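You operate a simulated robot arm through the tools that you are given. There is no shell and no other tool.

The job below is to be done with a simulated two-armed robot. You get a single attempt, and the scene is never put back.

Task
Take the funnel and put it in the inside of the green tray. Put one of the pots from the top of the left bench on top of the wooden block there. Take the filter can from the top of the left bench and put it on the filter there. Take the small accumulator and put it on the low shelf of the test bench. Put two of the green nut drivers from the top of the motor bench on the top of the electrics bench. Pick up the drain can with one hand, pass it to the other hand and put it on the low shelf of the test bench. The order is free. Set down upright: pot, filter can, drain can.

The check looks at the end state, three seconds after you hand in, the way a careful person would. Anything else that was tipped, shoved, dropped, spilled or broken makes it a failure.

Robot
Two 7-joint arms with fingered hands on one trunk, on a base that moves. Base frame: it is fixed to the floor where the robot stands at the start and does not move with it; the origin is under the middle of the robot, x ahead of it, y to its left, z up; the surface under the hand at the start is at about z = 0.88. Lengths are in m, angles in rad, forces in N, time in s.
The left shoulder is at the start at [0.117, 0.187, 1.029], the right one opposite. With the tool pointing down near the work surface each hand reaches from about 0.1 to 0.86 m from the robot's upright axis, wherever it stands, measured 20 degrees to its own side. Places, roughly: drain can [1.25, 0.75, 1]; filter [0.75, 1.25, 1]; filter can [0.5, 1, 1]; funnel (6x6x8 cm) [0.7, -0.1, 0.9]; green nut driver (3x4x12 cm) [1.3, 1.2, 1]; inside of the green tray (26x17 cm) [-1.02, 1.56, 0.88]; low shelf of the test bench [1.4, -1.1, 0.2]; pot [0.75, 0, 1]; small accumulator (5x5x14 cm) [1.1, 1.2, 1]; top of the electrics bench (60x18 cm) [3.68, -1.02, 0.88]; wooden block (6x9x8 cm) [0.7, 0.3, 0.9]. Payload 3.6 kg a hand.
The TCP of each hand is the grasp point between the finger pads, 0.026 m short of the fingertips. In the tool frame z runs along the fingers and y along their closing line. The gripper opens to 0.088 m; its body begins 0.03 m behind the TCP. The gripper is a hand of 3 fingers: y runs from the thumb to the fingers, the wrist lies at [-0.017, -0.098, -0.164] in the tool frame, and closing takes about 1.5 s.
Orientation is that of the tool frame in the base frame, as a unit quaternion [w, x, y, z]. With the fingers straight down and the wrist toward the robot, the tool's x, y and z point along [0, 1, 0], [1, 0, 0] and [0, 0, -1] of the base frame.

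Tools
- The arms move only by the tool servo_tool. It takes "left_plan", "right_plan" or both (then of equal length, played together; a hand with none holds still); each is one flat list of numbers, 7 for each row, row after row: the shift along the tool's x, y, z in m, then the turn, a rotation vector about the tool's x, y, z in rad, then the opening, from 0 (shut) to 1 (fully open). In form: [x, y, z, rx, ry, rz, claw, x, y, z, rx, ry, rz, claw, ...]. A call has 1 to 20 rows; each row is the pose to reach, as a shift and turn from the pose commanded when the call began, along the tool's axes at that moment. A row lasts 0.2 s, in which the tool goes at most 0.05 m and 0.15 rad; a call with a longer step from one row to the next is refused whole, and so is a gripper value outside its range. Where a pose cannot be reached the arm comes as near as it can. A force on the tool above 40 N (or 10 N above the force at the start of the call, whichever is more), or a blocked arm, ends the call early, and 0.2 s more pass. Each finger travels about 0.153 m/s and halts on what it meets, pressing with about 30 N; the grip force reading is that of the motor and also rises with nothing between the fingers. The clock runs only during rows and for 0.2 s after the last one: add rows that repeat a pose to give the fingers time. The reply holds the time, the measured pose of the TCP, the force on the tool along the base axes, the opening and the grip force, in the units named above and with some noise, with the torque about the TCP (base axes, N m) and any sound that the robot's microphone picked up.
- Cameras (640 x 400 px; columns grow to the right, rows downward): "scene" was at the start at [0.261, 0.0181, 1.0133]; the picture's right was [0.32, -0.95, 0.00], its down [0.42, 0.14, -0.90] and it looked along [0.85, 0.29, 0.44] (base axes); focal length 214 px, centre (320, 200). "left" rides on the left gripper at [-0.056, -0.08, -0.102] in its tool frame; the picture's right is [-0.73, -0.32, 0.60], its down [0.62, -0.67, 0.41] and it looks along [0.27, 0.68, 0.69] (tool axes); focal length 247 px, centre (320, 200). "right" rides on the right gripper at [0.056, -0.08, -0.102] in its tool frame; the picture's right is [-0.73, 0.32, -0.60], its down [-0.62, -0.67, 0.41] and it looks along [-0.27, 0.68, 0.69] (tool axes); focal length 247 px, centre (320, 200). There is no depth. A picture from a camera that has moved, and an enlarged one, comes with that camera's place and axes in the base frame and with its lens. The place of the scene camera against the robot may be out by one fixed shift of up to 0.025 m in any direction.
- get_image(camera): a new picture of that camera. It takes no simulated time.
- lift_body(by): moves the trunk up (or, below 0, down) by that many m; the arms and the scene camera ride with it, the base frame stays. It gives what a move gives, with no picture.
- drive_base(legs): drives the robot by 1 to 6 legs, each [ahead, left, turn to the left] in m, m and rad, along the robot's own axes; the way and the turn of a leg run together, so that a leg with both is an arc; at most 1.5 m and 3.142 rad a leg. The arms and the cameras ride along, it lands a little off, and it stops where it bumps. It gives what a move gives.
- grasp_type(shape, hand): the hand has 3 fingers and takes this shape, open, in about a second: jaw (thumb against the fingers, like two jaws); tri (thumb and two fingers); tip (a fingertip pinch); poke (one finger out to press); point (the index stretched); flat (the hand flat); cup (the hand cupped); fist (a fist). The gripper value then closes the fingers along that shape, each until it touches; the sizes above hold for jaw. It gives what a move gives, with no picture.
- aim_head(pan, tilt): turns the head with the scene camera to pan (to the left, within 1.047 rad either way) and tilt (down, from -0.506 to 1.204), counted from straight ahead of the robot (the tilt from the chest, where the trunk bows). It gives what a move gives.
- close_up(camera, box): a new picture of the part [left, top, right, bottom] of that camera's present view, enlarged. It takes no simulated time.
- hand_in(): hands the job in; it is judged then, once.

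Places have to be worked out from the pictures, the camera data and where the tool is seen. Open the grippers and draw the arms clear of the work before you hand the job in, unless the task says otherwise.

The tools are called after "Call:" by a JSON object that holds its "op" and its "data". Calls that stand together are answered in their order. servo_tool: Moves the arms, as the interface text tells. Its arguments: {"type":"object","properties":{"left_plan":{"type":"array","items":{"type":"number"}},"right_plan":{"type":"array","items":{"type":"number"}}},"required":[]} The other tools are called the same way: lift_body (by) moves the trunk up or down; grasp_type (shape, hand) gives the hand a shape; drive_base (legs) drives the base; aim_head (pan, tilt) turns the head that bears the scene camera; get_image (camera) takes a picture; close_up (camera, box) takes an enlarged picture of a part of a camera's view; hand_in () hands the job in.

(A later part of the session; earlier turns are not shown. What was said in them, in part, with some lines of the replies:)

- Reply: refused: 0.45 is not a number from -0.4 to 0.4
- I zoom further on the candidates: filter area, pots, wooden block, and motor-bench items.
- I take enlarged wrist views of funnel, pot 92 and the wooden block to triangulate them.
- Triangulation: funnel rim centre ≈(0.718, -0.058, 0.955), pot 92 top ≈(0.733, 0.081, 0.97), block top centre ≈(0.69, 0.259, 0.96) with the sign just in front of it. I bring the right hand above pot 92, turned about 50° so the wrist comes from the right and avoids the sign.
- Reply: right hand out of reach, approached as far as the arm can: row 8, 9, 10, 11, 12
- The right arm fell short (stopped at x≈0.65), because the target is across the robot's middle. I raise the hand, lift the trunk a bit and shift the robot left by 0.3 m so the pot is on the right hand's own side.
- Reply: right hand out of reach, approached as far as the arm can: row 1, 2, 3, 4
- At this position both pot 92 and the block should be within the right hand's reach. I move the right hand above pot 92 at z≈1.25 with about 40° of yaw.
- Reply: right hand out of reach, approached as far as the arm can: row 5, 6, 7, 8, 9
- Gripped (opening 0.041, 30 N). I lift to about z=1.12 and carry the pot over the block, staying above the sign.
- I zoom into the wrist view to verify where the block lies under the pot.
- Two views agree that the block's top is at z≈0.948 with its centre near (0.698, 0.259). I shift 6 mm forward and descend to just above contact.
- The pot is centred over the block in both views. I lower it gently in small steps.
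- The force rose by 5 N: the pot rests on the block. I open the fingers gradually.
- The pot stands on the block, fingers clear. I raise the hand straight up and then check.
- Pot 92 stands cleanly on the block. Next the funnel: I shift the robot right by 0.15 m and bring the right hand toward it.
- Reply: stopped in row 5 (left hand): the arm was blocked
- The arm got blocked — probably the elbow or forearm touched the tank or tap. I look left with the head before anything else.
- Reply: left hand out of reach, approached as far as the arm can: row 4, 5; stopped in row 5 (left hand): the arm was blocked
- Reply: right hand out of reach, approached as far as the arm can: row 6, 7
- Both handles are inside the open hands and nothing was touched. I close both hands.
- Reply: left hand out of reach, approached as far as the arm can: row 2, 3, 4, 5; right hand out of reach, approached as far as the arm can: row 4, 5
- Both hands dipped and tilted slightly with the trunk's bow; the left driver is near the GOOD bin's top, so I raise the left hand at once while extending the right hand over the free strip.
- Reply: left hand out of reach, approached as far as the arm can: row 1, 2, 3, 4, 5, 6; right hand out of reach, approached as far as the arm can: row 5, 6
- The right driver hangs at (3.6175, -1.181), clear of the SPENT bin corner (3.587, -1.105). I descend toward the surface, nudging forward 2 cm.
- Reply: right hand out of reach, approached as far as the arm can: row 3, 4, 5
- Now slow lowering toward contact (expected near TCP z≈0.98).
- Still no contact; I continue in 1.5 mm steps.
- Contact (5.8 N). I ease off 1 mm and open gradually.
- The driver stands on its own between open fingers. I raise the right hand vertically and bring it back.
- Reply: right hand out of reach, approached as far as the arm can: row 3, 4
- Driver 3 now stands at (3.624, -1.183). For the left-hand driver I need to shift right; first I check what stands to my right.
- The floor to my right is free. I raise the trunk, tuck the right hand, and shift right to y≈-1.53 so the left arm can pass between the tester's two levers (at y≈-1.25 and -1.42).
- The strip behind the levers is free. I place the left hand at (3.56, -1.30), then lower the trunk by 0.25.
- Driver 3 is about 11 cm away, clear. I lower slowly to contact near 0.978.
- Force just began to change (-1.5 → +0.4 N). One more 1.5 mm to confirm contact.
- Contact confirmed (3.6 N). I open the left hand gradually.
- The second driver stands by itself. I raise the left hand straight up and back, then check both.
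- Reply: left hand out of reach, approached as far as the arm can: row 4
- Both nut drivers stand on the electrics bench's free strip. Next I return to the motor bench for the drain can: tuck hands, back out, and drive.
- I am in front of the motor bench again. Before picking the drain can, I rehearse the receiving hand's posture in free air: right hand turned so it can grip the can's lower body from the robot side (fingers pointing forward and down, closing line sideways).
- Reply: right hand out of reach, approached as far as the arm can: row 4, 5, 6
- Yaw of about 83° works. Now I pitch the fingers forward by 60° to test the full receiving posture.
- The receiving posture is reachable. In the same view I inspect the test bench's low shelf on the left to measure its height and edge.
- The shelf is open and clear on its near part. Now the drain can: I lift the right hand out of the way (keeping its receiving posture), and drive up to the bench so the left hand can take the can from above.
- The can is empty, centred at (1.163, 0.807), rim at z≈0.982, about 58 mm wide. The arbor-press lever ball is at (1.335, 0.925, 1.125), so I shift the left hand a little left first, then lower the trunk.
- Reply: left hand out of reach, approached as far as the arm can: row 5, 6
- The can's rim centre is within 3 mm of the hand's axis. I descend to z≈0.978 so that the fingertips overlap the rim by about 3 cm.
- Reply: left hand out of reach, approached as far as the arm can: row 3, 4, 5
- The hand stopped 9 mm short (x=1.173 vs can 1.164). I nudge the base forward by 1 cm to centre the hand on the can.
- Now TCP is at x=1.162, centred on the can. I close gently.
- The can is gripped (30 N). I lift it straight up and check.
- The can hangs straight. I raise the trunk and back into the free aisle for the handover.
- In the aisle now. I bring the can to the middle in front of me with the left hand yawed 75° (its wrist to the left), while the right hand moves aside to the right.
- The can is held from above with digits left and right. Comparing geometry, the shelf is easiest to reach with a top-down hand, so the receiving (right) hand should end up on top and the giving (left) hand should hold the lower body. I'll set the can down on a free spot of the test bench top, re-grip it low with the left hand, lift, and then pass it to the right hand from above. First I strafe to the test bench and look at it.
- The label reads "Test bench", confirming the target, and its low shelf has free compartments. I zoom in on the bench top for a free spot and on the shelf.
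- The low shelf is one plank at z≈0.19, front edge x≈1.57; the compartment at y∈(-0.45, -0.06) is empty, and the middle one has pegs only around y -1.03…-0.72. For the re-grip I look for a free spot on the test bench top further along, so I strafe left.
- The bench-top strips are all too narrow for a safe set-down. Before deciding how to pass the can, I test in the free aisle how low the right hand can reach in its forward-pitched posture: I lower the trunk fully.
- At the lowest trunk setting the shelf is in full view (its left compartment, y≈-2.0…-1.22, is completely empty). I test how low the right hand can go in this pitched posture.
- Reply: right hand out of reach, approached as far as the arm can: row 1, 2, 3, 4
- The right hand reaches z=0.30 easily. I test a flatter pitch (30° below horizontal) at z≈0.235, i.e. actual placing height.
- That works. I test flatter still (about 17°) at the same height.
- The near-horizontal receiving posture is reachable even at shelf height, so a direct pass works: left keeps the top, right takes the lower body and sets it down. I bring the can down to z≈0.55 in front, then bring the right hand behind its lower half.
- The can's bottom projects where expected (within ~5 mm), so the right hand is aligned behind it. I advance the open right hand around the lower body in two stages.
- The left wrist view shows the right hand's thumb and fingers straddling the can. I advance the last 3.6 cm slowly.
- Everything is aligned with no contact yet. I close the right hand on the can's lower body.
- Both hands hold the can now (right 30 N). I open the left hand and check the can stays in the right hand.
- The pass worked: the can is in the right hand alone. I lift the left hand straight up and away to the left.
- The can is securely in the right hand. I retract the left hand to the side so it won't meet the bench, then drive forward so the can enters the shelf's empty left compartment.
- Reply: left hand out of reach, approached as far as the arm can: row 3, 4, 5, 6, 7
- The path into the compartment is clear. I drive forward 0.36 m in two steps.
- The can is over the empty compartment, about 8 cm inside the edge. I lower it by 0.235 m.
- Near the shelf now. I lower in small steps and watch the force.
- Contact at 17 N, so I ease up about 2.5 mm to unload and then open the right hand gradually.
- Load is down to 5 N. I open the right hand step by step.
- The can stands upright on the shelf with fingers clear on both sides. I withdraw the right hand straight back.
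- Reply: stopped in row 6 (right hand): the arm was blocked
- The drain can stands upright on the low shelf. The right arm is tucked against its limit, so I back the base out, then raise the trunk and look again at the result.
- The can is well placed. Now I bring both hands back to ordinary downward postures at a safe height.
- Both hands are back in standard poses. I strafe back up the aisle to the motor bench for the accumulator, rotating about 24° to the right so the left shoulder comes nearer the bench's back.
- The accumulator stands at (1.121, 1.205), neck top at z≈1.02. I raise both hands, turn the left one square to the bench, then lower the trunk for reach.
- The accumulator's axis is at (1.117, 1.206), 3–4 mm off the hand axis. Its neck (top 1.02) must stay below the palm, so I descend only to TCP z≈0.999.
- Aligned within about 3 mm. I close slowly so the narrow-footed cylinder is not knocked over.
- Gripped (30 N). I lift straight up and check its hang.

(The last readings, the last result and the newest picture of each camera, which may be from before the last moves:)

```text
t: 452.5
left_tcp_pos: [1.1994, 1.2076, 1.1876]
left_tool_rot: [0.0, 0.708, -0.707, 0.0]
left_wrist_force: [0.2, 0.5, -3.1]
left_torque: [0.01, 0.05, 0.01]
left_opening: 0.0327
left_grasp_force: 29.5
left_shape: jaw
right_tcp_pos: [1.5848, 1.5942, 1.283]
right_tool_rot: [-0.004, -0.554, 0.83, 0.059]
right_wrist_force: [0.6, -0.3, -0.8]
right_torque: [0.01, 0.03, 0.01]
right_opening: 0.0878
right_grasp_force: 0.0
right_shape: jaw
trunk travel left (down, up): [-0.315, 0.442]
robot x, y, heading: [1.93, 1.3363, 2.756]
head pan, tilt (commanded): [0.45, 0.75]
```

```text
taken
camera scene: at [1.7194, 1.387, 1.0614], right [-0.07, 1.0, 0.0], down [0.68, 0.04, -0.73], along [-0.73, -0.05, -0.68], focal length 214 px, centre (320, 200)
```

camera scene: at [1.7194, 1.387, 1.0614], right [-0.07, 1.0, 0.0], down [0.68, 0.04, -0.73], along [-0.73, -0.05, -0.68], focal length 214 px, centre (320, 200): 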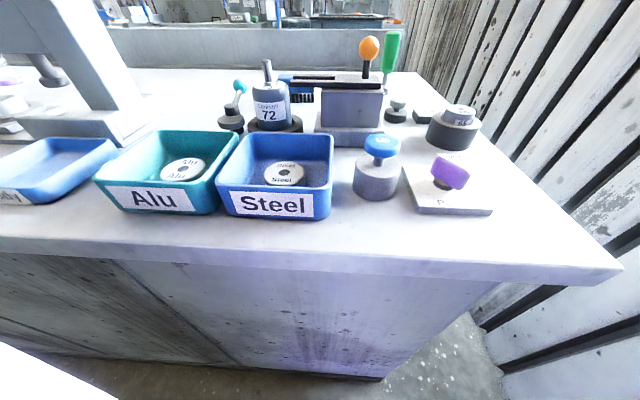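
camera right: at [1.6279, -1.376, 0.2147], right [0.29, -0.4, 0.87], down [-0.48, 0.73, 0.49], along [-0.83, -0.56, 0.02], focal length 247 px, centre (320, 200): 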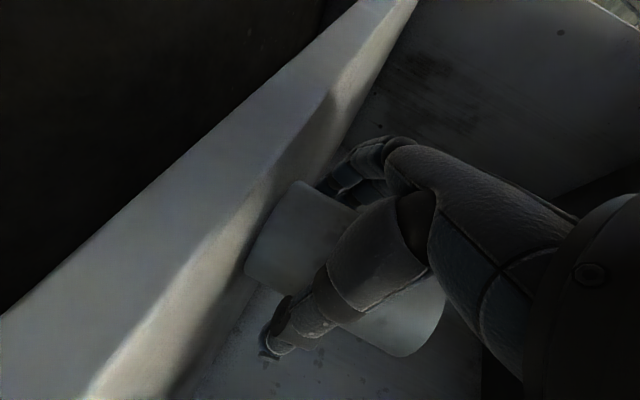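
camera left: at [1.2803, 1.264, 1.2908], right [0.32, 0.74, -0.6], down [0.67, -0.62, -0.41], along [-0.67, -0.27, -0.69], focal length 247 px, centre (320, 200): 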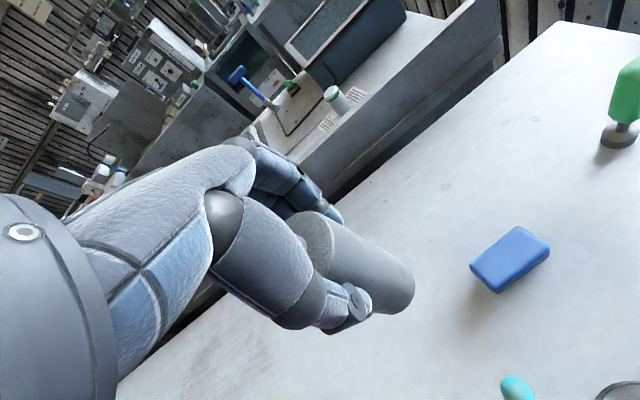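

The accumulator hangs straight. I raise the trunk, back away, square up, and strafe down to the test bench.

Call:
{"op": "lift_body", "data": {"by": 0.3}}

Call:
{"op": "drive_base", "data": {"legs": [[-0.48, -0.197, 0], [0, 0, 0.385], [0, 1.43, 0], [0, 1.43, 0]]}}

Call:
{"op": "aim_head", "data": {"pan": 0.1, "tilt": 0.6}}

Call:
{"op": "get_image", "data": {"camera": "scene"}}

```text
t: 455.5
left_tcp_pos: [1.1958, 1.2075, 1.4878]
left_tool_rot: [-0.002, 0.707, -0.707, 0.0]
left_wrist_force: [0.4, 0.5, -2.8]
left_torque: [0.0, 0.03, 0.0]
left_opening: 0.033
left_grasp_force: 29.9
left_shape: jaw
right_tcp_pos: [1.5841, 1.5948, 1.5815]
right_tool_rot: [-0.003, -0.553, 0.831, 0.058]
right_wrist_force: [0.3, 0.2, -0.5]
right_torque: [0.01, 0.0, 0.05]
right_opening: 0.088
right_grasp_force: 0.1
right_shape: jaw
trunk travel left (down, up): [-0.615, 0.142]
robot x, y, heading: [1.9302, 1.3377, 2.755]
head pan, tilt (commanded): [0.45, 0.75]
```

```text
t: 473.1
left_tcp_pos: [1.7659, -1.8874, 1.4895]
left_tool_rot: [-0.001, 0.823, -0.567, 0.0]
left_wrist_force: [0.3, -0.1, -4.6]
left_torque: [-0.01, 0.01, 0.01]
left_opening: 0.0328
left_grasp_force: 30.0
left_shape: jaw
right_tcp_pos: [1.9901, -1.3887, 1.5818]
right_tool_rot: [-0.015, -0.696, 0.715, 0.057]
right_wrist_force: [-0.6, -0.2, 0.4]
right_torque: [0.0, 0.02, 0.01]
right_opening: 0.0877
right_grasp_force: 0.0
right_shape: jaw
trunk travel left (down, up): [-0.615, 0.142]
robot x, y, heading: [2.4086, -1.5063, 3.12]
head pan, tilt (commanded): [0.45, 0.75]
```

```text
t: 473.9
left_tcp_pos: [1.7667, -1.8872, 1.4881]
left_tool_rot: [-0.002, 0.824, -0.567, 0.0]
left_wrist_force: [0.1, -1.2, -4.0]
left_torque: [0.0, 0.04, -0.01]
left_opening: 0.033
left_grasp_force: 29.9
left_shape: jaw
right_tcp_pos: [1.9904, -1.3881, 1.5826]
right_tool_rot: [-0.014, -0.696, 0.716, 0.058]
right_wrist_force: [-1.1, 0.0, 0.1]
right_torque: [-0.02, 0.02, -0.01]
right_opening: 0.0878
right_grasp_force: 0.0
right_shape: jaw
trunk travel left (down, up): [-0.615, 0.142]
robot x, y, heading: [2.4067, -1.5082, 3.12]
head pan, tilt (commanded): [0.099, 0.6]
```

```text
taken
camera scene: at [2.2005, -1.5115, 1.3878], right [-0.08, 1.0, 0.0], down [0.56, 0.05, -0.82], along [-0.82, -0.07, -0.57], focal length 214 px, centre (320, 200)
```

scene: 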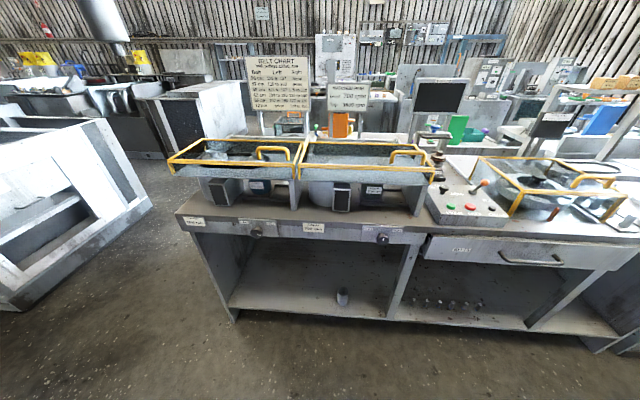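

The drain can stands well on the shelf. I square the left hand closer in front of me and tuck the right hand back, then lower the trunk fully.

Call:
{"op": "servo_tool", "data": {"left_plan": [-0.0269, -0.0345, 0, 0, 0, 0.073, 0, -0.0537, -0.069, 0, 0, 0, 0.146, 0, -0.0806, -0.1035, 0, 0, 0, 0.22, 0, -0.1074, -0.138, 0, 0, 0, 0.293, 0, -0.1343, -0.1725, 0, 0, 0, 0.366, 0], "right_plan": [-0.0236, -0.018, 0.036, 0, 0, 0, 1, -0.0472, -0.036, 0.072, 0, 0, 0, 1, -0.0708, -0.054, 0.108, 0, 0, 0, 1, -0.0944, -0.072, 0.144, 0, 0, 0, 1, -0.118, -0.09, 0.18, 0, 0, 0, 1]}}

Call:
{"op": "lift_body", "data": {"by": -0.4}}

Call:
{"op": "lift_body", "data": {"by": -0.21}}

Call:
{"op": "aim_head", "data": {"pan": 0.2, "tilt": 0.6}}

Call:
{"op": "get_image", "data": {"camera": "scene"}}

```text
t: 475.1
left_tcp_pos: [1.8799, -1.6996, 1.4899]
left_tool_rot: [0.001, -0.706, 0.708, -0.001]
left_wrist_force: [0.2, 0.4, -3.3]
left_torque: [0.0, 0.0, 0.0]
left_opening: 0.0326
left_grasp_force: 29.7
left_shape: jaw
right_tcp_pos: [2.0503, -1.2606, 1.4082]
right_tool_rot: [-0.014, -0.696, 0.716, 0.057]
right_wrist_force: [0.4, 0.0, 0.2]
right_torque: [-0.05, -0.01, 0.02]
right_opening: 0.088
right_grasp_force: 0.0
right_shape: jaw
right hand out of reach, approached as far as the arm can: row 5
trunk travel left (down, up): [-0.615, 0.142]
robot x, y, heading: [2.4078, -1.5065, 3.123]
head pan, tilt (commanded): [0.099, 0.6]
```

```text
t: 478.9
left_tcp_pos: [1.8801, -1.7007, 1.0874]
left_tool_rot: [0.001, -0.707, 0.707, 0.0]
left_wrist_force: [-0.7, -0.4, -3.4]
left_torque: [-0.01, 0.04, -0.02]
left_opening: 0.0326
left_grasp_force: 29.8
left_shape: jaw
right_tcp_pos: [1.9908, -1.2605, 0.9401]
right_tool_rot: [0.057, -0.699, 0.713, -0.014]
right_wrist_force: [-0.1, -0.2, 0.3]
right_torque: [0.0, 0.01, 0.02]
right_opening: 0.0879
right_grasp_force: 0.1
right_shape: jaw
trunk travel left (down, up): [-0.215, 0.542]
robot x, y, heading: [2.4057, -1.5008, 3.122]
head pan, tilt (commanded): [0.099, 0.6]
```

```text
t: 481.2
left_tcp_pos: [1.8798, -1.7, 0.8803]
left_tool_rot: [0.002, -0.706, 0.708, 0.001]
left_wrist_force: [1.0, 0.9, -3.3]
left_torque: [0.01, -0.01, 0.0]
left_opening: 0.0327
left_grasp_force: 30.5
left_shape: jaw
right_tcp_pos: [1.9407, -1.2594, 0.6437]
right_tool_rot: [0.151, -0.689, 0.7, -0.11]
right_wrist_force: [0.0, -0.2, 0.3]
right_torque: [0.0, 0.01, -0.02]
right_opening: 0.0878
right_grasp_force: 0.0
right_shape: jaw
trunk travel left (down, up): [-0.005, 0.752]
robot x, y, heading: [2.4092, -1.5025, 3.121]
head pan, tilt (commanded): [0.099, 0.6]
```

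```text
t: 481.9
left_tcp_pos: [1.8799, -1.7011, 0.8781]
left_tool_rot: [0.001, -0.706, 0.708, -0.001]
left_wrist_force: [-0.6, 0.6, -3.7]
left_torque: [0.01, 0.02, 0.02]
left_opening: 0.0327
left_grasp_force: 30.0
left_shape: jaw
right_tcp_pos: [1.9399, -1.2597, 0.6431]
right_tool_rot: [0.151, -0.689, 0.7, -0.111]
right_wrist_force: [1.1, -0.3, 0.1]
right_torque: [0.03, 0.01, 0.02]
right_opening: 0.0881
right_grasp_force: 0.1
right_shape: jaw
trunk travel left (down, up): [-0.005, 0.752]
robot x, y, heading: [2.4063, -1.5031, 3.123]
head pan, tilt (commanded): [0.201, 0.6]
```

```text
taken
camera scene: at [2.1168, -1.5184, 0.737], right [-0.18, 0.98, 0.0], down [0.56, 0.1, -0.82], along [-0.81, -0.15, -0.57], focal length 214 px, centre (320, 200)
```

scene: 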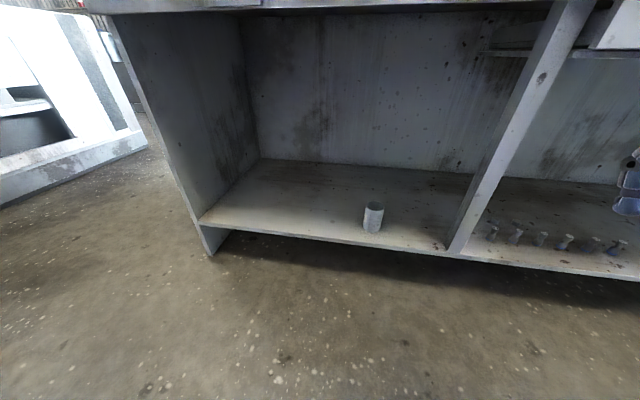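

The right hand would meet the post when driving in, so I swing it out to the right and back first.

Call:
{"op": "servo_tool", "data": {"right_plan": [-0.0383, -0.0268, 0, 0, 0, 0.06, 1, -0.0765, -0.0537, 0, 0, 0, 0.12, 1, -0.1148, -0.0805, 0, 0, 0, 0.18, 1, -0.153, -0.1074, 0, 0, 0, 0.24, 1, -0.1913, -0.1342, 0, 0, 0, 0.3, 1, -0.2295, -0.161, 0, 0, 0, 0.36, 1, -0.2678, -0.1879, 0, 0, 0, 0.42, 1, -0.306, -0.2147, 0, 0, 0, 0.5, 1]}}

Call:
{"op": "servo_tool", "data": {"left_plan": [0, 0, 0.045, 0, 0, 0, 0, 0, 0, 0.09, 0, 0, 0, 0, 0, 0, 0.135, 0, 0, 0, 0, 0, 0, 0.18, 0, 0, 0, 0, 0, 0, 0.225, 0, 0, 0, 0, 0, 0, 0.27, 0, 0, 0, 0, 0, 0, 0.315, 0, 0, 0, 0, 0, 0, 0.36, 0, 0, 0, 0, 0, 0, 0.4, 0, 0, 0, 0]}}

Call:
{"op": "get_image", "data": {"camera": "scene"}}

Call:
{"op": "get_image", "data": {"camera": "left"}}

```text
t: 483.7
left_tcp_pos: [1.8799, -1.7006, 0.8767]
left_tool_rot: [0.001, -0.706, 0.708, 0.0]
left_wrist_force: [-0.2, 0.7, -4.1]
left_torque: [0.04, 0.05, 0.01]
left_opening: 0.0326
left_grasp_force: 30.2
left_shape: jaw
right_tcp_pos: [2.1431, -0.9601, 0.74]
right_tool_rot: [0.174, -0.497, 0.847, -0.07]
right_wrist_force: [0.1, 0.2, -0.8]
right_torque: [0.04, -0.01, -0.01]
right_opening: 0.0877
right_grasp_force: 0.1
right_shape: jaw
right hand out of reach, approached as far as the arm can: row 1, 2, 3, 4, 5, 6, 7
trunk travel left (down, up): [-0.005, 0.752]
robot x, y, heading: [2.404, -1.5017, 3.122]
head pan, tilt (commanded): [0.201, 0.6]
```

```text
t: 485.7
left_tcp_pos: [1.8796, -1.7027, 0.4775]
left_tool_rot: [0.0, -0.707, 0.708, 0.001]
left_wrist_force: [-0.4, -0.4, -3.4]
left_torque: [0.0, 0.04, 0.01]
left_opening: 0.0326
left_grasp_force: 29.8
left_shape: jaw
left hand out of reach, approached as far as the arm can: row 3, 4, 5
right_tcp_pos: [2.1427, -0.9595, 0.739]
right_tool_rot: [0.173, -0.495, 0.849, -0.07]
right_wrist_force: [-0.5, -0.2, 1.1]
right_torque: [-0.02, -0.04, 0.03]
right_opening: 0.088
right_grasp_force: 0.0
right_shape: jaw
trunk travel left (down, up): [-0.005, 0.752]
robot x, y, heading: [2.4082, -1.5008, 3.124]
head pan, tilt (commanded): [0.201, 0.6]
```

```text
taken
camera scene: at [2.1168, -1.5184, 0.737], right [-0.18, 0.98, 0.0], down [0.56, 0.1, -0.82], along [-0.81, -0.15, -0.57], focal length 214 px, centre (320, 200)
```

scene: 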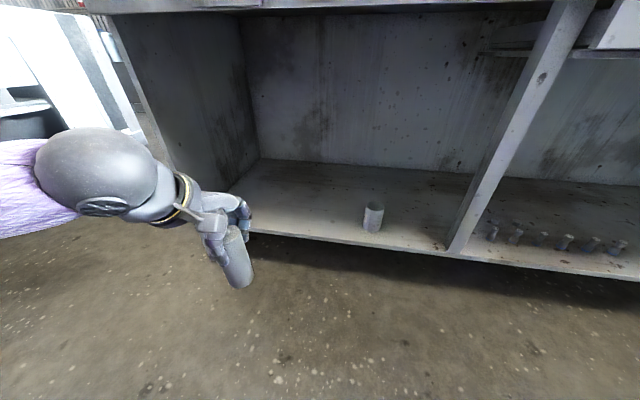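

```text
taken
camera left: at [1.9608, -1.6456, 0.5803], right [0.32, 0.74, -0.6], down [0.66, -0.62, -0.41], along [-0.68, -0.27, -0.69], focal length 247 px, centre (320, 200)
```

left: 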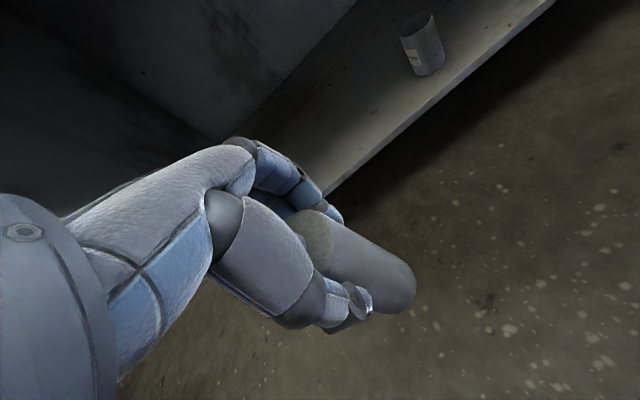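

Both hands are placed well. I drive forward so the accumulator comes over the shelf at y≈-1.70.

Call:
{"op": "drive_base", "data": {"legs": [[0.2, 0, 0]]}}

Call:
{"op": "get_image", "data": {"camera": "scene"}}

Call:
{"op": "drive_base", "data": {"legs": [[0.165, 0, 0]]}}

Call:
{"op": "get_image", "data": {"camera": "scene"}}

Call:
{"op": "get_image", "data": {"camera": "left"}}

```text
t: 487.2
left_tcp_pos: [1.6822, -1.6993, 0.4788]
left_tool_rot: [0.002, -0.707, 0.707, 0.0]
left_wrist_force: [-0.6, 0.1, -4.1]
left_torque: [0.0, 0.01, -0.02]
left_opening: 0.0327
left_grasp_force: 29.8
left_shape: jaw
right_tcp_pos: [1.944, -0.9557, 0.7389]
right_tool_rot: [0.174, -0.496, 0.848, -0.07]
right_wrist_force: [-0.2, 0.7, -0.7]
right_torque: [0.02, -0.02, 0.02]
right_opening: 0.0877
right_grasp_force: 0.1
right_shape: jaw
trunk travel left (down, up): [-0.005, 0.752]
robot x, y, heading: [2.2075, -1.5008, 3.122]
head pan, tilt (commanded): [0.201, 0.6]
```

```text
taken
camera scene: at [1.9193, -1.5152, 0.737], right [-0.18, 0.98, 0.0], down [0.56, 0.1, -0.82], along [-0.81, -0.15, -0.57], focal length 214 px, centre (320, 200)
```

scene: 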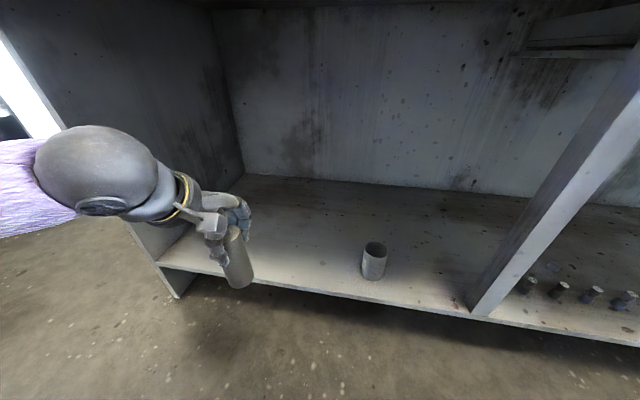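

```text
t: 488.7
left_tcp_pos: [1.5188, -1.6938, 0.4773]
left_tool_rot: [0.002, -0.706, 0.709, 0.001]
left_wrist_force: [0.3, -0.7, -4.2]
left_torque: [-0.02, 0.06, -0.02]
left_opening: 0.0323
left_grasp_force: 30.3
left_shape: jaw
right_tcp_pos: [1.7841, -0.9517, 0.7407]
right_tool_rot: [0.173, -0.494, 0.849, -0.07]
right_wrist_force: [-0.3, -0.8, 0.3]
right_torque: [-0.02, -0.02, 0.0]
right_opening: 0.0876
right_grasp_force: 0.1
right_shape: jaw
trunk travel left (down, up): [-0.005, 0.752]
robot x, y, heading: [2.0475, -1.4938, 3.126]
head pan, tilt (commanded): [0.201, 0.6]
```

```text
taken
camera scene: at [1.756, -1.5111, 0.737], right [-0.18, 0.98, 0.0], down [0.56, 0.1, -0.82], along [-0.81, -0.15, -0.57], focal length 214 px, centre (320, 200)
```

scene: 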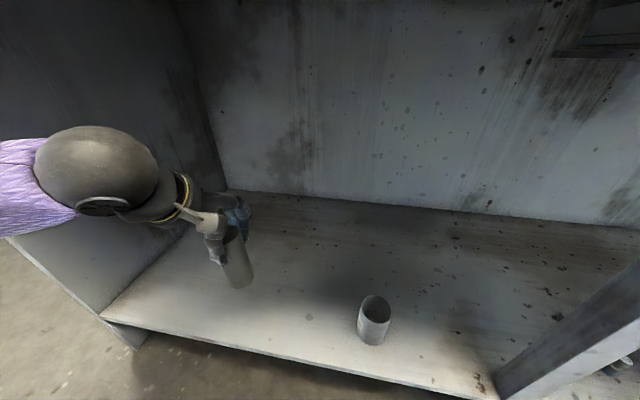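

```text
taken
camera left: at [1.5998, -1.6381, 0.5808], right [0.32, 0.73, -0.6], down [0.66, -0.62, -0.41], along [-0.67, -0.26, -0.69], focal length 247 px, centre (320, 200)
```

left: 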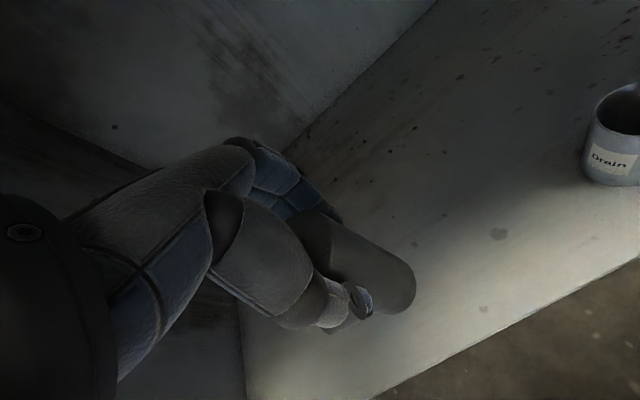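

I lower toward the shelf; contact is expected near TCP z≈0.317.

Call:
{"op": "servo_tool", "data": {"left_plan": [0, 0.005, 0.03, 0, 0, 0, 0, 0, 0.01, 0.065, 0, 0, 0, 0, 0, 0.015, 0.1, 0, 0, 0, 0, 0, 0.015, 0.132, 0, 0, 0, 0, 0, 0.015, 0.142, 0, 0, 0, 0, 0, 0.015, 0.142, 0, 0, 0, 0]}}

Call:
{"op": "close_up", "data": {"camera": "scene", "box": [160, 180, 320, 330]}}

```text
t: 490.1
left_tcp_pos: [1.5031, -1.6951, 0.3369]
left_tool_rot: [0.001, -0.707, 0.708, 0.0]
left_wrist_force: [0.3, 0.5, -4.1]
left_torque: [-0.03, 0.02, -0.01]
left_opening: 0.0325
left_grasp_force: 30.1
left_shape: jaw
right_tcp_pos: [1.7816, -0.952, 0.7403]
right_tool_rot: [0.174, -0.495, 0.849, -0.07]
right_wrist_force: [-0.2, 0.3, 0.3]
right_torque: [0.02, -0.01, 0.02]
right_opening: 0.0876
right_grasp_force: 0.0
right_shape: jaw
trunk travel left (down, up): [-0.005, 0.752]
robot x, y, heading: [2.0451, -1.4937, 3.12]
head pan, tilt (commanded): [0.201, 0.6]
```

```text
2.67 times, centred on (240, 255) of scene
camera zoom: at [1.7559, -1.5111, 0.737], right [-0.18, 0.98, 0.0], down [0.56, 0.1, -0.82], along [-0.81, -0.15, -0.57], focal length 572 px, centre (533, 53)
```

zoom: 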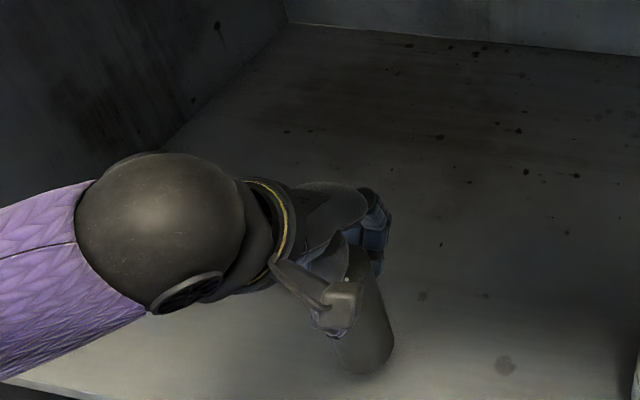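

Call:
{"op": "servo_tool", "data": {"left_plan": [0, 0, 0.004, 0, 0, 0, 0, 0, 0, 0.008, 0, 0, 0, 0, 0, 0, 0.012, 0, 0, 0, 0, 0, 0, 0.012, 0, 0, 0, 0]}}

Call:
{"op": "servo_tool", "data": {"left_plan": [0, 0, 0.002, 0, 0, 0, 0, 0, 0, 0.004, 0, 0, 0, 0, 0, 0, 0.004, 0, 0, 0, 0]}}

```text
t: 491.1
left_tcp_pos: [1.505, -1.6942, 0.3236]
left_tool_rot: [0.001, -0.706, 0.709, 0.001]
left_wrist_force: [0.9, 0.1, -3.9]
left_torque: [-0.05, 0.07, 0.0]
left_opening: 0.0325
left_grasp_force: 29.9
left_shape: jaw
right_tcp_pos: [1.7821, -0.9521, 0.7403]
right_tool_rot: [0.174, -0.495, 0.849, -0.07]
right_wrist_force: [0.9, 0.5, 0.0]
right_torque: [0.02, 0.0, 0.03]
right_opening: 0.0881
right_grasp_force: 0.0
right_shape: jaw
trunk travel left (down, up): [-0.005, 0.752]
robot x, y, heading: [2.047, -1.4968, 3.124]
head pan, tilt (commanded): [0.201, 0.6]
```

```text
t: 491.9
left_tcp_pos: [1.5041, -1.6947, 0.3198]
left_tool_rot: [0.001, -0.705, 0.709, 0.001]
left_wrist_force: [-0.5, -0.6, -3.1]
left_torque: [-0.03, 0.03, -0.03]
left_opening: 0.0324
left_grasp_force: 30.5
left_shape: jaw
right_tcp_pos: [1.782, -0.9515, 0.7388]
right_tool_rot: [0.174, -0.495, 0.849, -0.07]
right_wrist_force: [-0.5, 0.4, 0.0]
right_torque: [0.0, 0.01, 0.0]
right_opening: 0.0877
right_grasp_force: 0.2
right_shape: jaw
trunk travel left (down, up): [-0.005, 0.752]
robot x, y, heading: [2.0451, -1.4938, 3.126]
head pan, tilt (commanded): [0.201, 0.6]
```

Call:
{"op": "servo_tool", "data": {"left_plan": [0, 0, 0.0015, 0, 0, 0, 0, 0, 0, 0.003, 0, 0, 0, 0, 0, 0, 0.003, 0, 0, 0, 0]}}

Call:
{"op": "servo_tool", "data": {"left_plan": [0, 0, 0.0015, 0, 0, 0, 0, 0, 0, 0.0025, 0, 0, 0, 0, 0, 0, 0.0025, 0, 0, 0, 0]}}

```text
t: 492.7
left_tcp_pos: [1.5039, -1.6944, 0.3183]
left_tool_rot: [0.0, -0.706, 0.708, 0.001]
left_wrist_force: [1.4, 1.4, 4.9]
left_torque: [0.01, -0.15, -0.01]
left_opening: 0.0324
left_grasp_force: 30.2
left_shape: jaw
right_tcp_pos: [1.7831, -0.9526, 0.7396]
right_tool_rot: [0.174, -0.496, 0.848, -0.07]
right_wrist_force: [-0.6, -0.2, -0.2]
right_torque: [0.01, 0.01, 0.0]
right_opening: 0.0878
right_grasp_force: 0.1
right_shape: jaw
trunk travel left (down, up): [-0.005, 0.752]
robot x, y, heading: [2.0487, -1.4945, 3.122]
head pan, tilt (commanded): [0.201, 0.6]
```

```text
t: 493.5
left_tcp_pos: [1.5026, -1.6938, 0.3167]
left_tool_rot: [0.001, -0.705, 0.709, 0.003]
left_wrist_force: [2.3, 0.2, 20.7]
left_torque: [0.0, -0.48, 0.02]
left_opening: 0.0329
left_grasp_force: 29.7
left_shape: jaw
right_tcp_pos: [1.7842, -0.9516, 0.7402]
right_tool_rot: [0.172, -0.495, 0.849, -0.07]
right_wrist_force: [0.0, 0.4, -0.8]
right_torque: [-0.02, 0.02, 0.0]
right_opening: 0.0879
right_grasp_force: 0.1
right_shape: jaw
trunk travel left (down, up): [-0.005, 0.752]
robot x, y, heading: [2.0451, -1.4958, 3.119]
head pan, tilt (commanded): [0.201, 0.6]
```

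Contact felt at z≈0.318. I back off 2 mm to unload and look closely at the accumulator's attitude before releasing, since it stands on a narrow neck.

Call:
{"op": "servo_tool", "data": {"left_plan": [0, 0, -0.002, 0, 0, 0, 0, 0, 0, -0.002, 0, 0, 0, 0]}}

Call:
{"op": "close_up", "data": {"camera": "scene", "box": [200, 230, 310, 340]}}

Call:
{"op": "close_up", "data": {"camera": "left", "box": [260, 160, 480, 380]}}

```text
t: 494.1
left_tcp_pos: [1.5039, -1.6941, 0.3174]
left_tool_rot: [0.0, -0.706, 0.709, -0.001]
left_wrist_force: [-0.5, -0.3, 12.2]
left_torque: [0.02, 0.01, 0.02]
left_opening: 0.0331
left_grasp_force: 29.8
left_shape: jaw
right_tcp_pos: [1.7828, -0.951, 0.7403]
right_tool_rot: [0.173, -0.495, 0.848, -0.07]
right_wrist_force: [-0.4, 1.0, -1.0]
right_torque: [0.0, 0.01, -0.01]
right_opening: 0.0878
right_grasp_force: 0.1
right_shape: jaw
trunk travel left (down, up): [-0.005, 0.752]
robot x, y, heading: [2.0472, -1.4958, 3.122]
head pan, tilt (commanded): [0.201, 0.6]
```

```text
3.64 times, centred on (255, 285) of scene
camera zoom: at [1.7565, -1.5108, 0.7373], right [-0.18, 0.98, 0.0], down [0.56, 0.1, -0.83], along [-0.81, -0.15, -0.56], focal length 780 px, centre (556, -109)
```

zoom: 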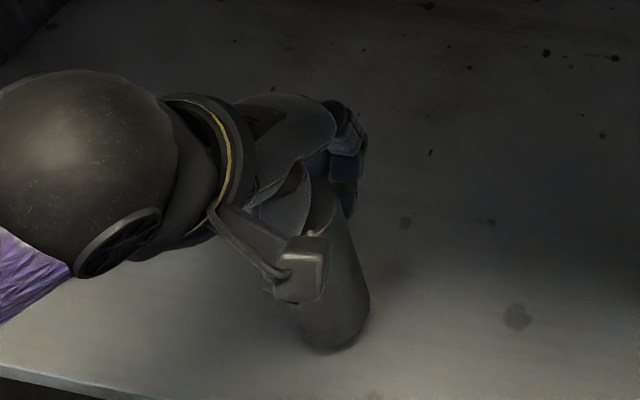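

```text
1.82 times, centred on (370, 270) of left
camera zoom: at [1.5857, -1.6375, 0.4199], right [0.32, 0.73, -0.6], down [0.66, -0.63, -0.41], along [-0.68, -0.26, -0.69], focal length 449 px, centre (229, 73)
```

zoom: 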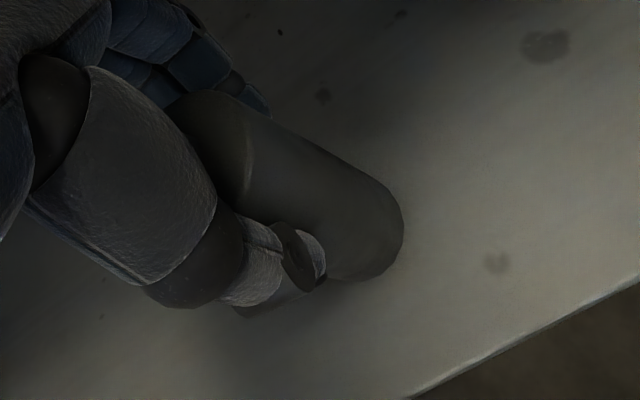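

Torque is now near zero at 12 N, so the neck sits flat and the body is upright. I ease up another 1.5 mm and open slowly.

Call:
{"op": "servo_tool", "data": {"left_plan": [0, 0, -0.0015, 0, 0, 0, 0, 0, 0, -0.0015, 0, 0, 0, 0]}}

Call:
{"op": "servo_tool", "data": {"left_plan": [0, 0, 0, 0, 0, 0, 0.38, 0, 0, 0, 0, 0, 0, 0.42, 0, 0, 0, 0, 0, 0, 0.47, 0, 0, 0, 0, 0, 0, 0.53, 0, 0, 0, 0, 0, 0, 0.6, 0, 0, 0, 0, 0, 0, 0.7, 0, 0, 0, 0, 0, 0, 0.85, 0, 0, 0, 0, 0, 0, 1, 0, 0, 0, 0, 0, 0, 1]}}

Call:
{"op": "close_up", "data": {"camera": "scene", "box": [200, 230, 310, 340]}}

Call:
{"op": "close_up", "data": {"camera": "left", "box": [260, 160, 480, 380]}}

```text
t: 494.7
left_tcp_pos: [1.5046, -1.6943, 0.3176]
left_tool_rot: [0.002, -0.707, 0.707, 0.0]
left_wrist_force: [-2.1, 0.3, 3.3]
left_torque: [0.04, 0.17, -0.03]
left_opening: 0.033
left_grasp_force: 30.0
left_shape: jaw
right_tcp_pos: [1.7824, -0.9526, 0.7395]
right_tool_rot: [0.173, -0.495, 0.849, -0.07]
right_wrist_force: [0.2, 0.2, -0.5]
right_torque: [-0.04, 0.0, 0.02]
right_opening: 0.0879
right_grasp_force: 0.0
right_shape: jaw
trunk travel left (down, up): [-0.005, 0.752]
robot x, y, heading: [2.0484, -1.496, 3.124]
head pan, tilt (commanded): [0.201, 0.6]
```

```text
t: 496.7
left_tcp_pos: [1.5056, -1.6949, 0.3179]
left_tool_rot: [0.001, -0.706, 0.708, -0.001]
left_wrist_force: [-0.2, -0.3, -1.3]
left_torque: [-0.02, 0.01, 0.0]
left_opening: 0.0878
left_grasp_force: 0.1
left_shape: jaw
right_tcp_pos: [1.7826, -0.9516, 0.7383]
right_tool_rot: [0.173, -0.494, 0.849, -0.069]
right_wrist_force: [0.5, 0.4, 0.1]
right_torque: [0.03, -0.02, 0.01]
right_opening: 0.0876
right_grasp_force: 0.0
right_shape: jaw
trunk travel left (down, up): [-0.005, 0.752]
robot x, y, heading: [2.0469, -1.4944, 3.121]
head pan, tilt (commanded): [0.201, 0.6]
```

```text
3.64 times, centred on (255, 285) of scene
camera zoom: at [1.7561, -1.511, 0.7371], right [-0.18, 0.98, 0.0], down [0.56, 0.1, -0.82], along [-0.81, -0.15, -0.57], focal length 780 px, centre (556, -109)
```

zoom: 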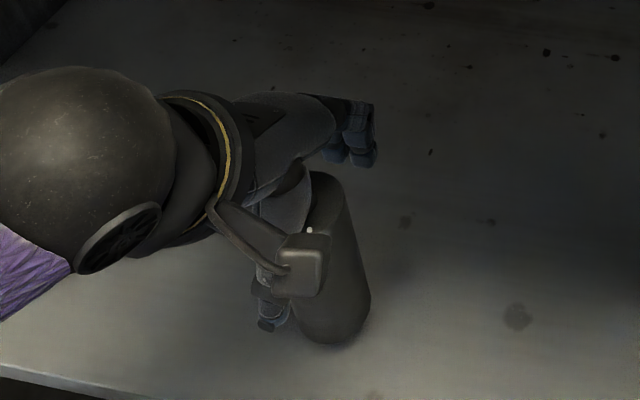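

```text
1.82 times, centred on (370, 270) of left
camera zoom: at [1.5852, -1.6378, 0.421], right [0.32, 0.73, -0.6], down [0.66, -0.62, -0.41], along [-0.67, -0.26, -0.69], focal length 449 px, centre (229, 73)
```

zoom: 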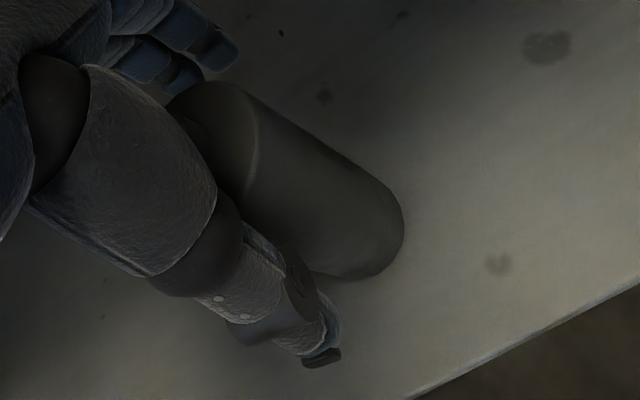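

It stands free and upright. I raise the left hand straight up clear of the neck.

Call:
{"op": "servo_tool", "data": {"left_plan": [0, 0, -0.02, 0, 0, 0, 1, 0, 0, -0.045, 0, 0, 0, 1, 0, 0, -0.075, 0, 0, 0, 1, 0, 0, -0.105, 0, 0, 0, 1, 0, 0, -0.135, 0, 0, 0, 1, 0, 0, -0.15, 0, 0, 0, 1]}}

Call:
{"op": "get_image", "data": {"camera": "scene"}}

Call:
{"op": "close_up", "data": {"camera": "scene", "box": [180, 190, 420, 370]}}

```text
t: 498.1
left_tcp_pos: [1.5052, -1.6946, 0.4681]
left_tool_rot: [0.002, -0.707, 0.708, 0.0]
left_wrist_force: [-0.3, 0.1, -0.2]
left_torque: [-0.01, 0.02, 0.0]
left_opening: 0.0876
left_grasp_force: 0.1
left_shape: jaw
right_tcp_pos: [1.7825, -0.9515, 0.7387]
right_tool_rot: [0.172, -0.494, 0.849, -0.07]
right_wrist_force: [-0.5, 0.6, 0.2]
right_torque: [0.03, -0.03, 0.01]
right_opening: 0.0877
right_grasp_force: 0.2
right_shape: jaw
trunk travel left (down, up): [-0.005, 0.752]
robot x, y, heading: [2.0441, -1.4963, 3.12]
head pan, tilt (commanded): [0.201, 0.6]
```

```text
taken
camera scene: at [1.7561, -1.5111, 0.7371], right [-0.18, 0.98, 0.0], down [0.56, 0.1, -0.82], along [-0.81, -0.15, -0.57], focal length 214 px, centre (320, 200)
```

scene: 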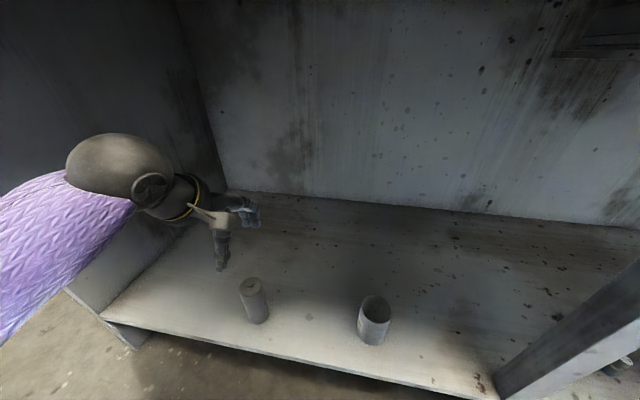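

```text
2.22 times, centred on (300, 280) of scene
camera zoom: at [1.7561, -1.5111, 0.7371], right [-0.18, 0.98, 0.0], down [0.56, 0.1, -0.82], along [-0.81, -0.15, -0.57], focal length 477 px, centre (364, 22)
```

zoom: 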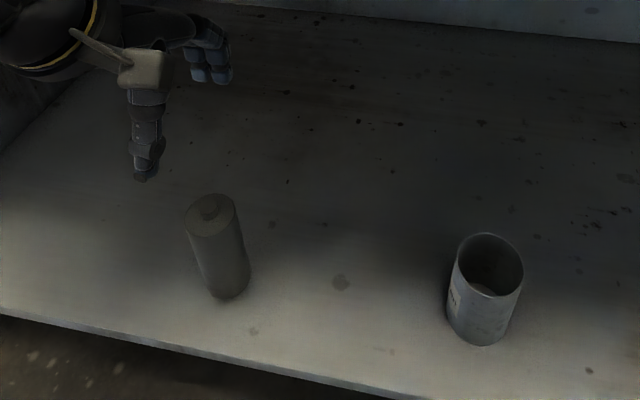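

Accumulator and drain can both stand on the low shelf. I back the robot out and raise the trunk, then check the final scene.

Call:
{"op": "drive_base", "data": {"legs": [[-0.42, 0, 0]]}}

Call:
{"op": "get_image", "data": {"camera": "scene"}}

Call:
{"op": "lift_body", "data": {"by": 0.4}}

Call:
{"op": "lift_body", "data": {"by": 0.3}}

Call:
{"op": "aim_head", "data": {"pan": -0.3, "tilt": 0.4}}

Call:
{"op": "get_image", "data": {"camera": "scene"}}

```text
t: 500.7
left_tcp_pos: [1.9255, -1.7052, 0.4674]
left_tool_rot: [-0.001, 0.708, -0.707, 0.001]
left_wrist_force: [-0.6, 0.7, 0.0]
left_torque: [-0.04, 0.01, 0.02]
left_opening: 0.0877
left_grasp_force: 0.0
left_shape: jaw
right_tcp_pos: [2.202, -0.9611, 0.7393]
right_tool_rot: [0.174, -0.498, 0.847, -0.07]
right_wrist_force: [-0.1, 0.5, -0.8]
right_torque: [-0.01, -0.02, -0.03]
right_opening: 0.088
right_grasp_force: 0.0
right_shape: jaw
trunk travel left (down, up): [-0.005, 0.752]
robot x, y, heading: [2.4653, -1.5023, 3.125]
head pan, tilt (commanded): [0.201, 0.6]
```

```text
taken
camera scene: at [2.1768, -1.5202, 0.7371], right [-0.18, 0.98, 0.0], down [0.56, 0.1, -0.82], along [-0.81, -0.15, -0.57], focal length 214 px, centre (320, 200)
```

scene: 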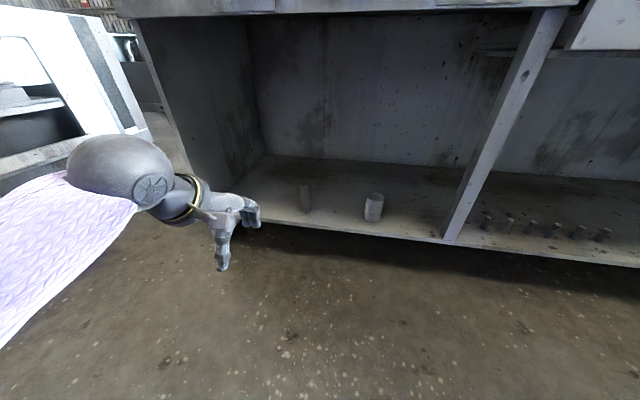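

```text
t: 504.5
left_tcp_pos: [1.9253, -1.7046, 0.8669]
left_tool_rot: [-0.001, 0.708, -0.706, 0.0]
left_wrist_force: [-0.5, -0.1, 0.7]
left_torque: [0.0, -0.01, -0.01]
left_opening: 0.0878
left_grasp_force: 0.0
left_shape: jaw
right_tcp_pos: [2.2012, -0.9611, 1.1393]
right_tool_rot: [0.173, -0.497, 0.847, -0.069]
right_wrist_force: [-1.1, 0.0, -0.8]
right_torque: [0.02, 0.0, 0.0]
right_opening: 0.0876
right_grasp_force: 0.0
right_shape: jaw
trunk travel left (down, up): [-0.405, 0.352]
robot x, y, heading: [2.4702, -1.5015, 3.125]
head pan, tilt (commanded): [0.201, 0.6]
```

```text
t: 507.5
left_tcp_pos: [1.9257, -1.7046, 1.1671]
left_tool_rot: [-0.001, 0.707, -0.707, 0.0]
left_wrist_force: [0.4, 0.2, 0.4]
left_torque: [-0.01, 0.02, 0.0]
left_opening: 0.0876
left_grasp_force: 0.0
left_shape: jaw
right_tcp_pos: [2.2015, -0.9616, 1.4386]
right_tool_rot: [0.173, -0.497, 0.848, -0.068]
right_wrist_force: [-0.2, 0.0, -0.1]
right_torque: [0.04, 0.0, 0.03]
right_opening: 0.0881
right_grasp_force: 0.2
right_shape: jaw
trunk travel left (down, up): [-0.705, 0.052]
robot x, y, heading: [2.4686, -1.5024, 3.116]
head pan, tilt (commanded): [0.201, 0.6]
```

```text
t: 508.4
left_tcp_pos: [1.9263, -1.7042, 1.1689]
left_tool_rot: [-0.001, 0.708, -0.707, 0.0]
left_wrist_force: [-0.3, 0.5, -0.6]
left_torque: [-0.01, 0.03, 0.01]
left_opening: 0.0878
left_grasp_force: 0.1
left_shape: jaw
right_tcp_pos: [2.2019, -0.9604, 1.4392]
right_tool_rot: [0.173, -0.497, 0.848, -0.069]
right_wrist_force: [0.4, -0.2, 0.3]
right_torque: [0.02, -0.01, 0.0]
right_opening: 0.088
right_grasp_force: 0.1
right_shape: jaw
trunk travel left (down, up): [-0.705, 0.052]
robot x, y, heading: [2.4677, -1.5004, 3.124]
head pan, tilt (commanded): [-0.3, 0.4]
```

```text
taken
camera scene: at [2.2617, -1.4766, 1.4965], right [0.31, 0.95, 0.0], down [0.37, -0.12, -0.92], along [-0.88, 0.29, -0.39], focal length 214 px, centre (320, 200)
```

scene: 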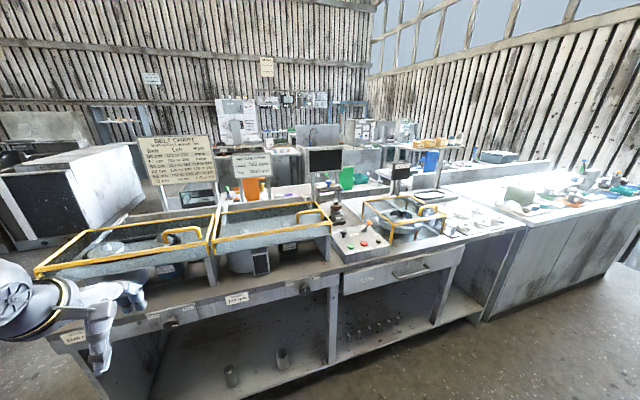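

Both items on the shelf look right. For a final check of the earlier work I strafe to where I can look across at the left bench and the tray beyond.

Call:
{"op": "drive_base", "data": {"legs": [[0, -1.4, 0], [0, -0.7, 0]]}}

Call:
{"op": "aim_head", "data": {"pan": 0.0, "tilt": 0.35}}

Call:
{"op": "get_image", "data": {"camera": "scene"}}

Call:
{"op": "close_up", "data": {"camera": "scene", "box": [220, 100, 460, 250]}}

```text
t: 518.8
left_tcp_pos: [1.9351, 0.3608, 1.1688]
left_tool_rot: [-0.002, 0.717, -0.697, 0.0]
left_wrist_force: [-0.1, 0.2, -0.2]
left_torque: [0.02, 0.01, 0.01]
left_opening: 0.0877
left_grasp_force: 0.0
left_shape: jaw
right_tcp_pos: [2.1907, 1.1122, 1.4391]
right_tool_rot: [0.174, -0.507, 0.841, -0.067]
right_wrist_force: [-0.8, 0.8, -0.1]
right_torque: [0.0, 0.04, 0.0]
right_opening: 0.088
right_grasp_force: 0.0
right_shape: jaw
trunk travel left (down, up): [-0.705, 0.052]
robot x, y, heading: [2.4674, 0.5759, -3.138]
head pan, tilt (commanded): [-0.3, 0.4]
```

```text
t: 519.5
left_tcp_pos: [1.9344, 0.3628, 1.1678]
left_tool_rot: [-0.001, 0.716, -0.698, 0.0]
left_wrist_force: [0.1, 0.2, 0.3]
left_torque: [0.02, 0.0, -0.01]
left_opening: 0.0877
left_grasp_force: 0.0
left_shape: jaw
right_tcp_pos: [2.1916, 1.1116, 1.4381]
right_tool_rot: [0.174, -0.507, 0.842, -0.067]
right_wrist_force: [-0.8, 0.8, 0.5]
right_torque: [-0.01, -0.01, 0.01]
right_opening: 0.0878
right_grasp_force: 0.1
right_shape: jaw
trunk travel left (down, up): [-0.705, 0.052]
robot x, y, heading: [2.4704, 0.577, -3.133]
head pan, tilt (commanded): [0.0, 0.351]
```

```text
taken
camera scene: at [2.2604, 0.5701, 1.5011], right [-0.01, 1.0, 0.0], down [0.34, 0.0, -0.94], along [-0.94, -0.01, -0.34], focal length 214 px, centre (320, 200)
```

scene: 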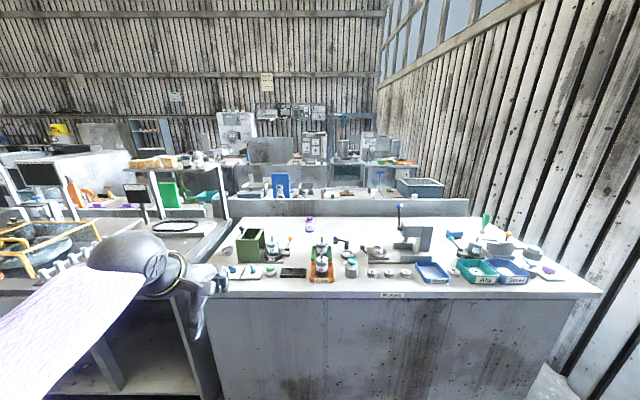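

```text
2.67 times, centred on (340, 175) of scene
camera zoom: at [2.2604, 0.5701, 1.5011], right [-0.01, 1.0, 0.0], down [0.34, 0.0, -0.94], along [-0.94, -0.01, -0.34], focal length 572 px, centre (267, 267)
```

zoom: 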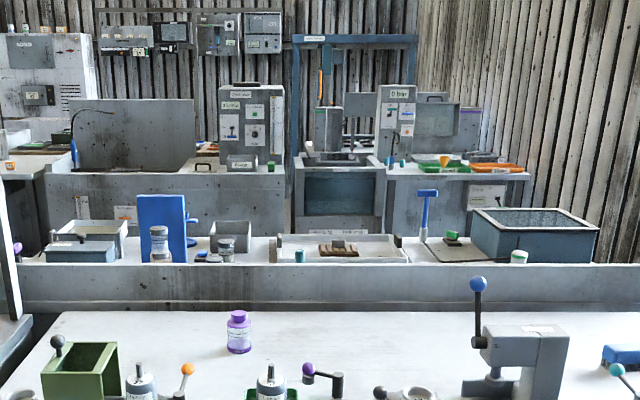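

I zoom on the pot on its block, the filter can, and the funnel in the tray.

Call:
{"op": "close_up", "data": {"camera": "scene", "box": [255, 165, 325, 205]}}

Call:
{"op": "close_up", "data": {"camera": "scene", "box": [370, 150, 450, 205]}}

Call:
{"op": "close_up", "data": {"camera": "scene", "box": [370, 150, 430, 175]}}

Call:
{"op": "close_up", "data": {"camera": "scene", "box": [220, 200, 560, 300]}}

```text
9.14 times, centred on (290, 185) of scene
camera zoom: at [2.2604, 0.5701, 1.5011], right [-0.01, 1.0, 0.0], down [0.34, 0.0, -0.94], along [-0.94, -0.01, -0.34], focal length 1961 px, centre (594, 337)
```

zoom: 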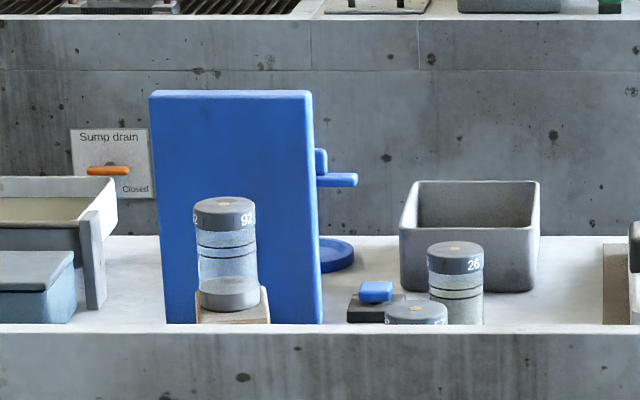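

```text
7.27 times, centred on (410, 178) of scene
camera zoom: at [2.2604, 0.5701, 1.5011], right [-0.01, 1.0, 0.0], down [0.34, 0.0, -0.94], along [-0.94, -0.01, -0.34], focal length 1560 px, centre (-334, 364)
```

zoom: 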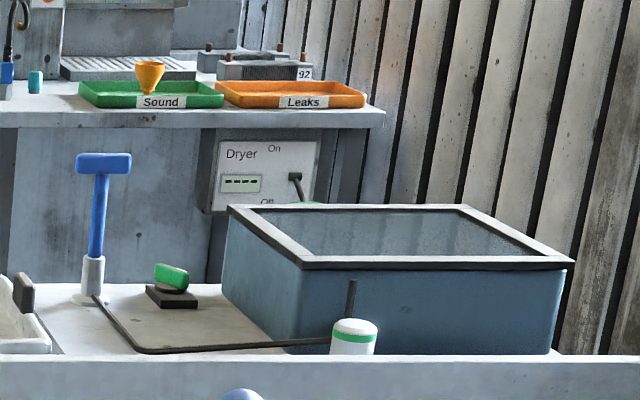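

```text
10.67 times, centred on (400, 162) of scene
camera zoom: at [2.2604, 0.5701, 1.5011], right [-0.01, 1.0, 0.0], down [0.34, 0.0, -0.94], along [-0.94, -0.01, -0.34], focal length 2288 px, centre (-533, 600)
```

zoom: 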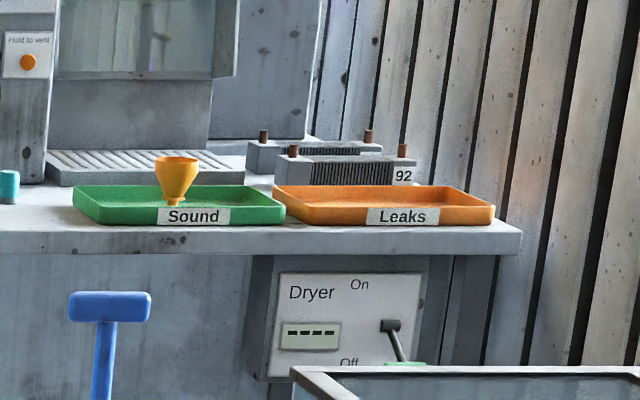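

```text
1.88 times, centred on (390, 250) of scene
camera zoom: at [2.2604, 0.5701, 1.5011], right [-0.01, 1.0, 0.0], down [0.34, 0.0, -0.94], along [-0.94, -0.01, -0.34], focal length 404 px, centre (188, 106)
```

zoom: 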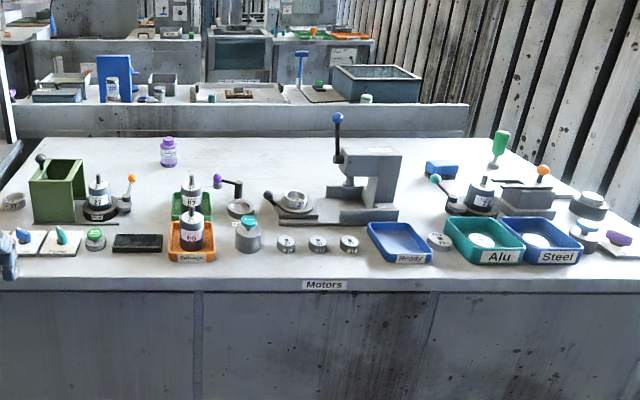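

Everything checks out: pot 92 upright on its block, filter can upright on the filter, funnel in the green tray, two nut drivers on the electrics bench, accumulator and drain can on the test bench's low shelf. Grippers are open and the arms are clear, so I hand in.

Call:
{"op": "hand_in", "data": {}}

```text
The job is handed in.
```

I finished all six parts of the job and handed it in. Each item was checked with the cameras after placing, and I saw nothing else disturbed.

- **Funnel:** it stands upright inside the green "Sound" tray.
- **Pot:** pot 92 stands upright on the wooden block.
- **Filter can:** it stands upright on the slotted panel labelled "Threnholt". I took that panel to be the filter because it matches the given place. If another object was meant, this part is wrong.
- **Small accumulator:** it stands on the low shelf of the test bench, upright on its narrow neck as I found it.
- **Green nut drivers:** two of the three now stand on the free back strip of the electrics bench. The third is still on the motor bench.
- **Drain can:** I picked it up with the left hand, passed it to the right hand in mid-air, and set it upright on the low shelf.

While I was placing the filter can, my left elbow came to rest on the rim of the parts-wash tank. I lifted it straight off, and the tank looked unmoved in the pictures I took afterwards.

Both grippers were open and the arms clear of the work when I handed in.
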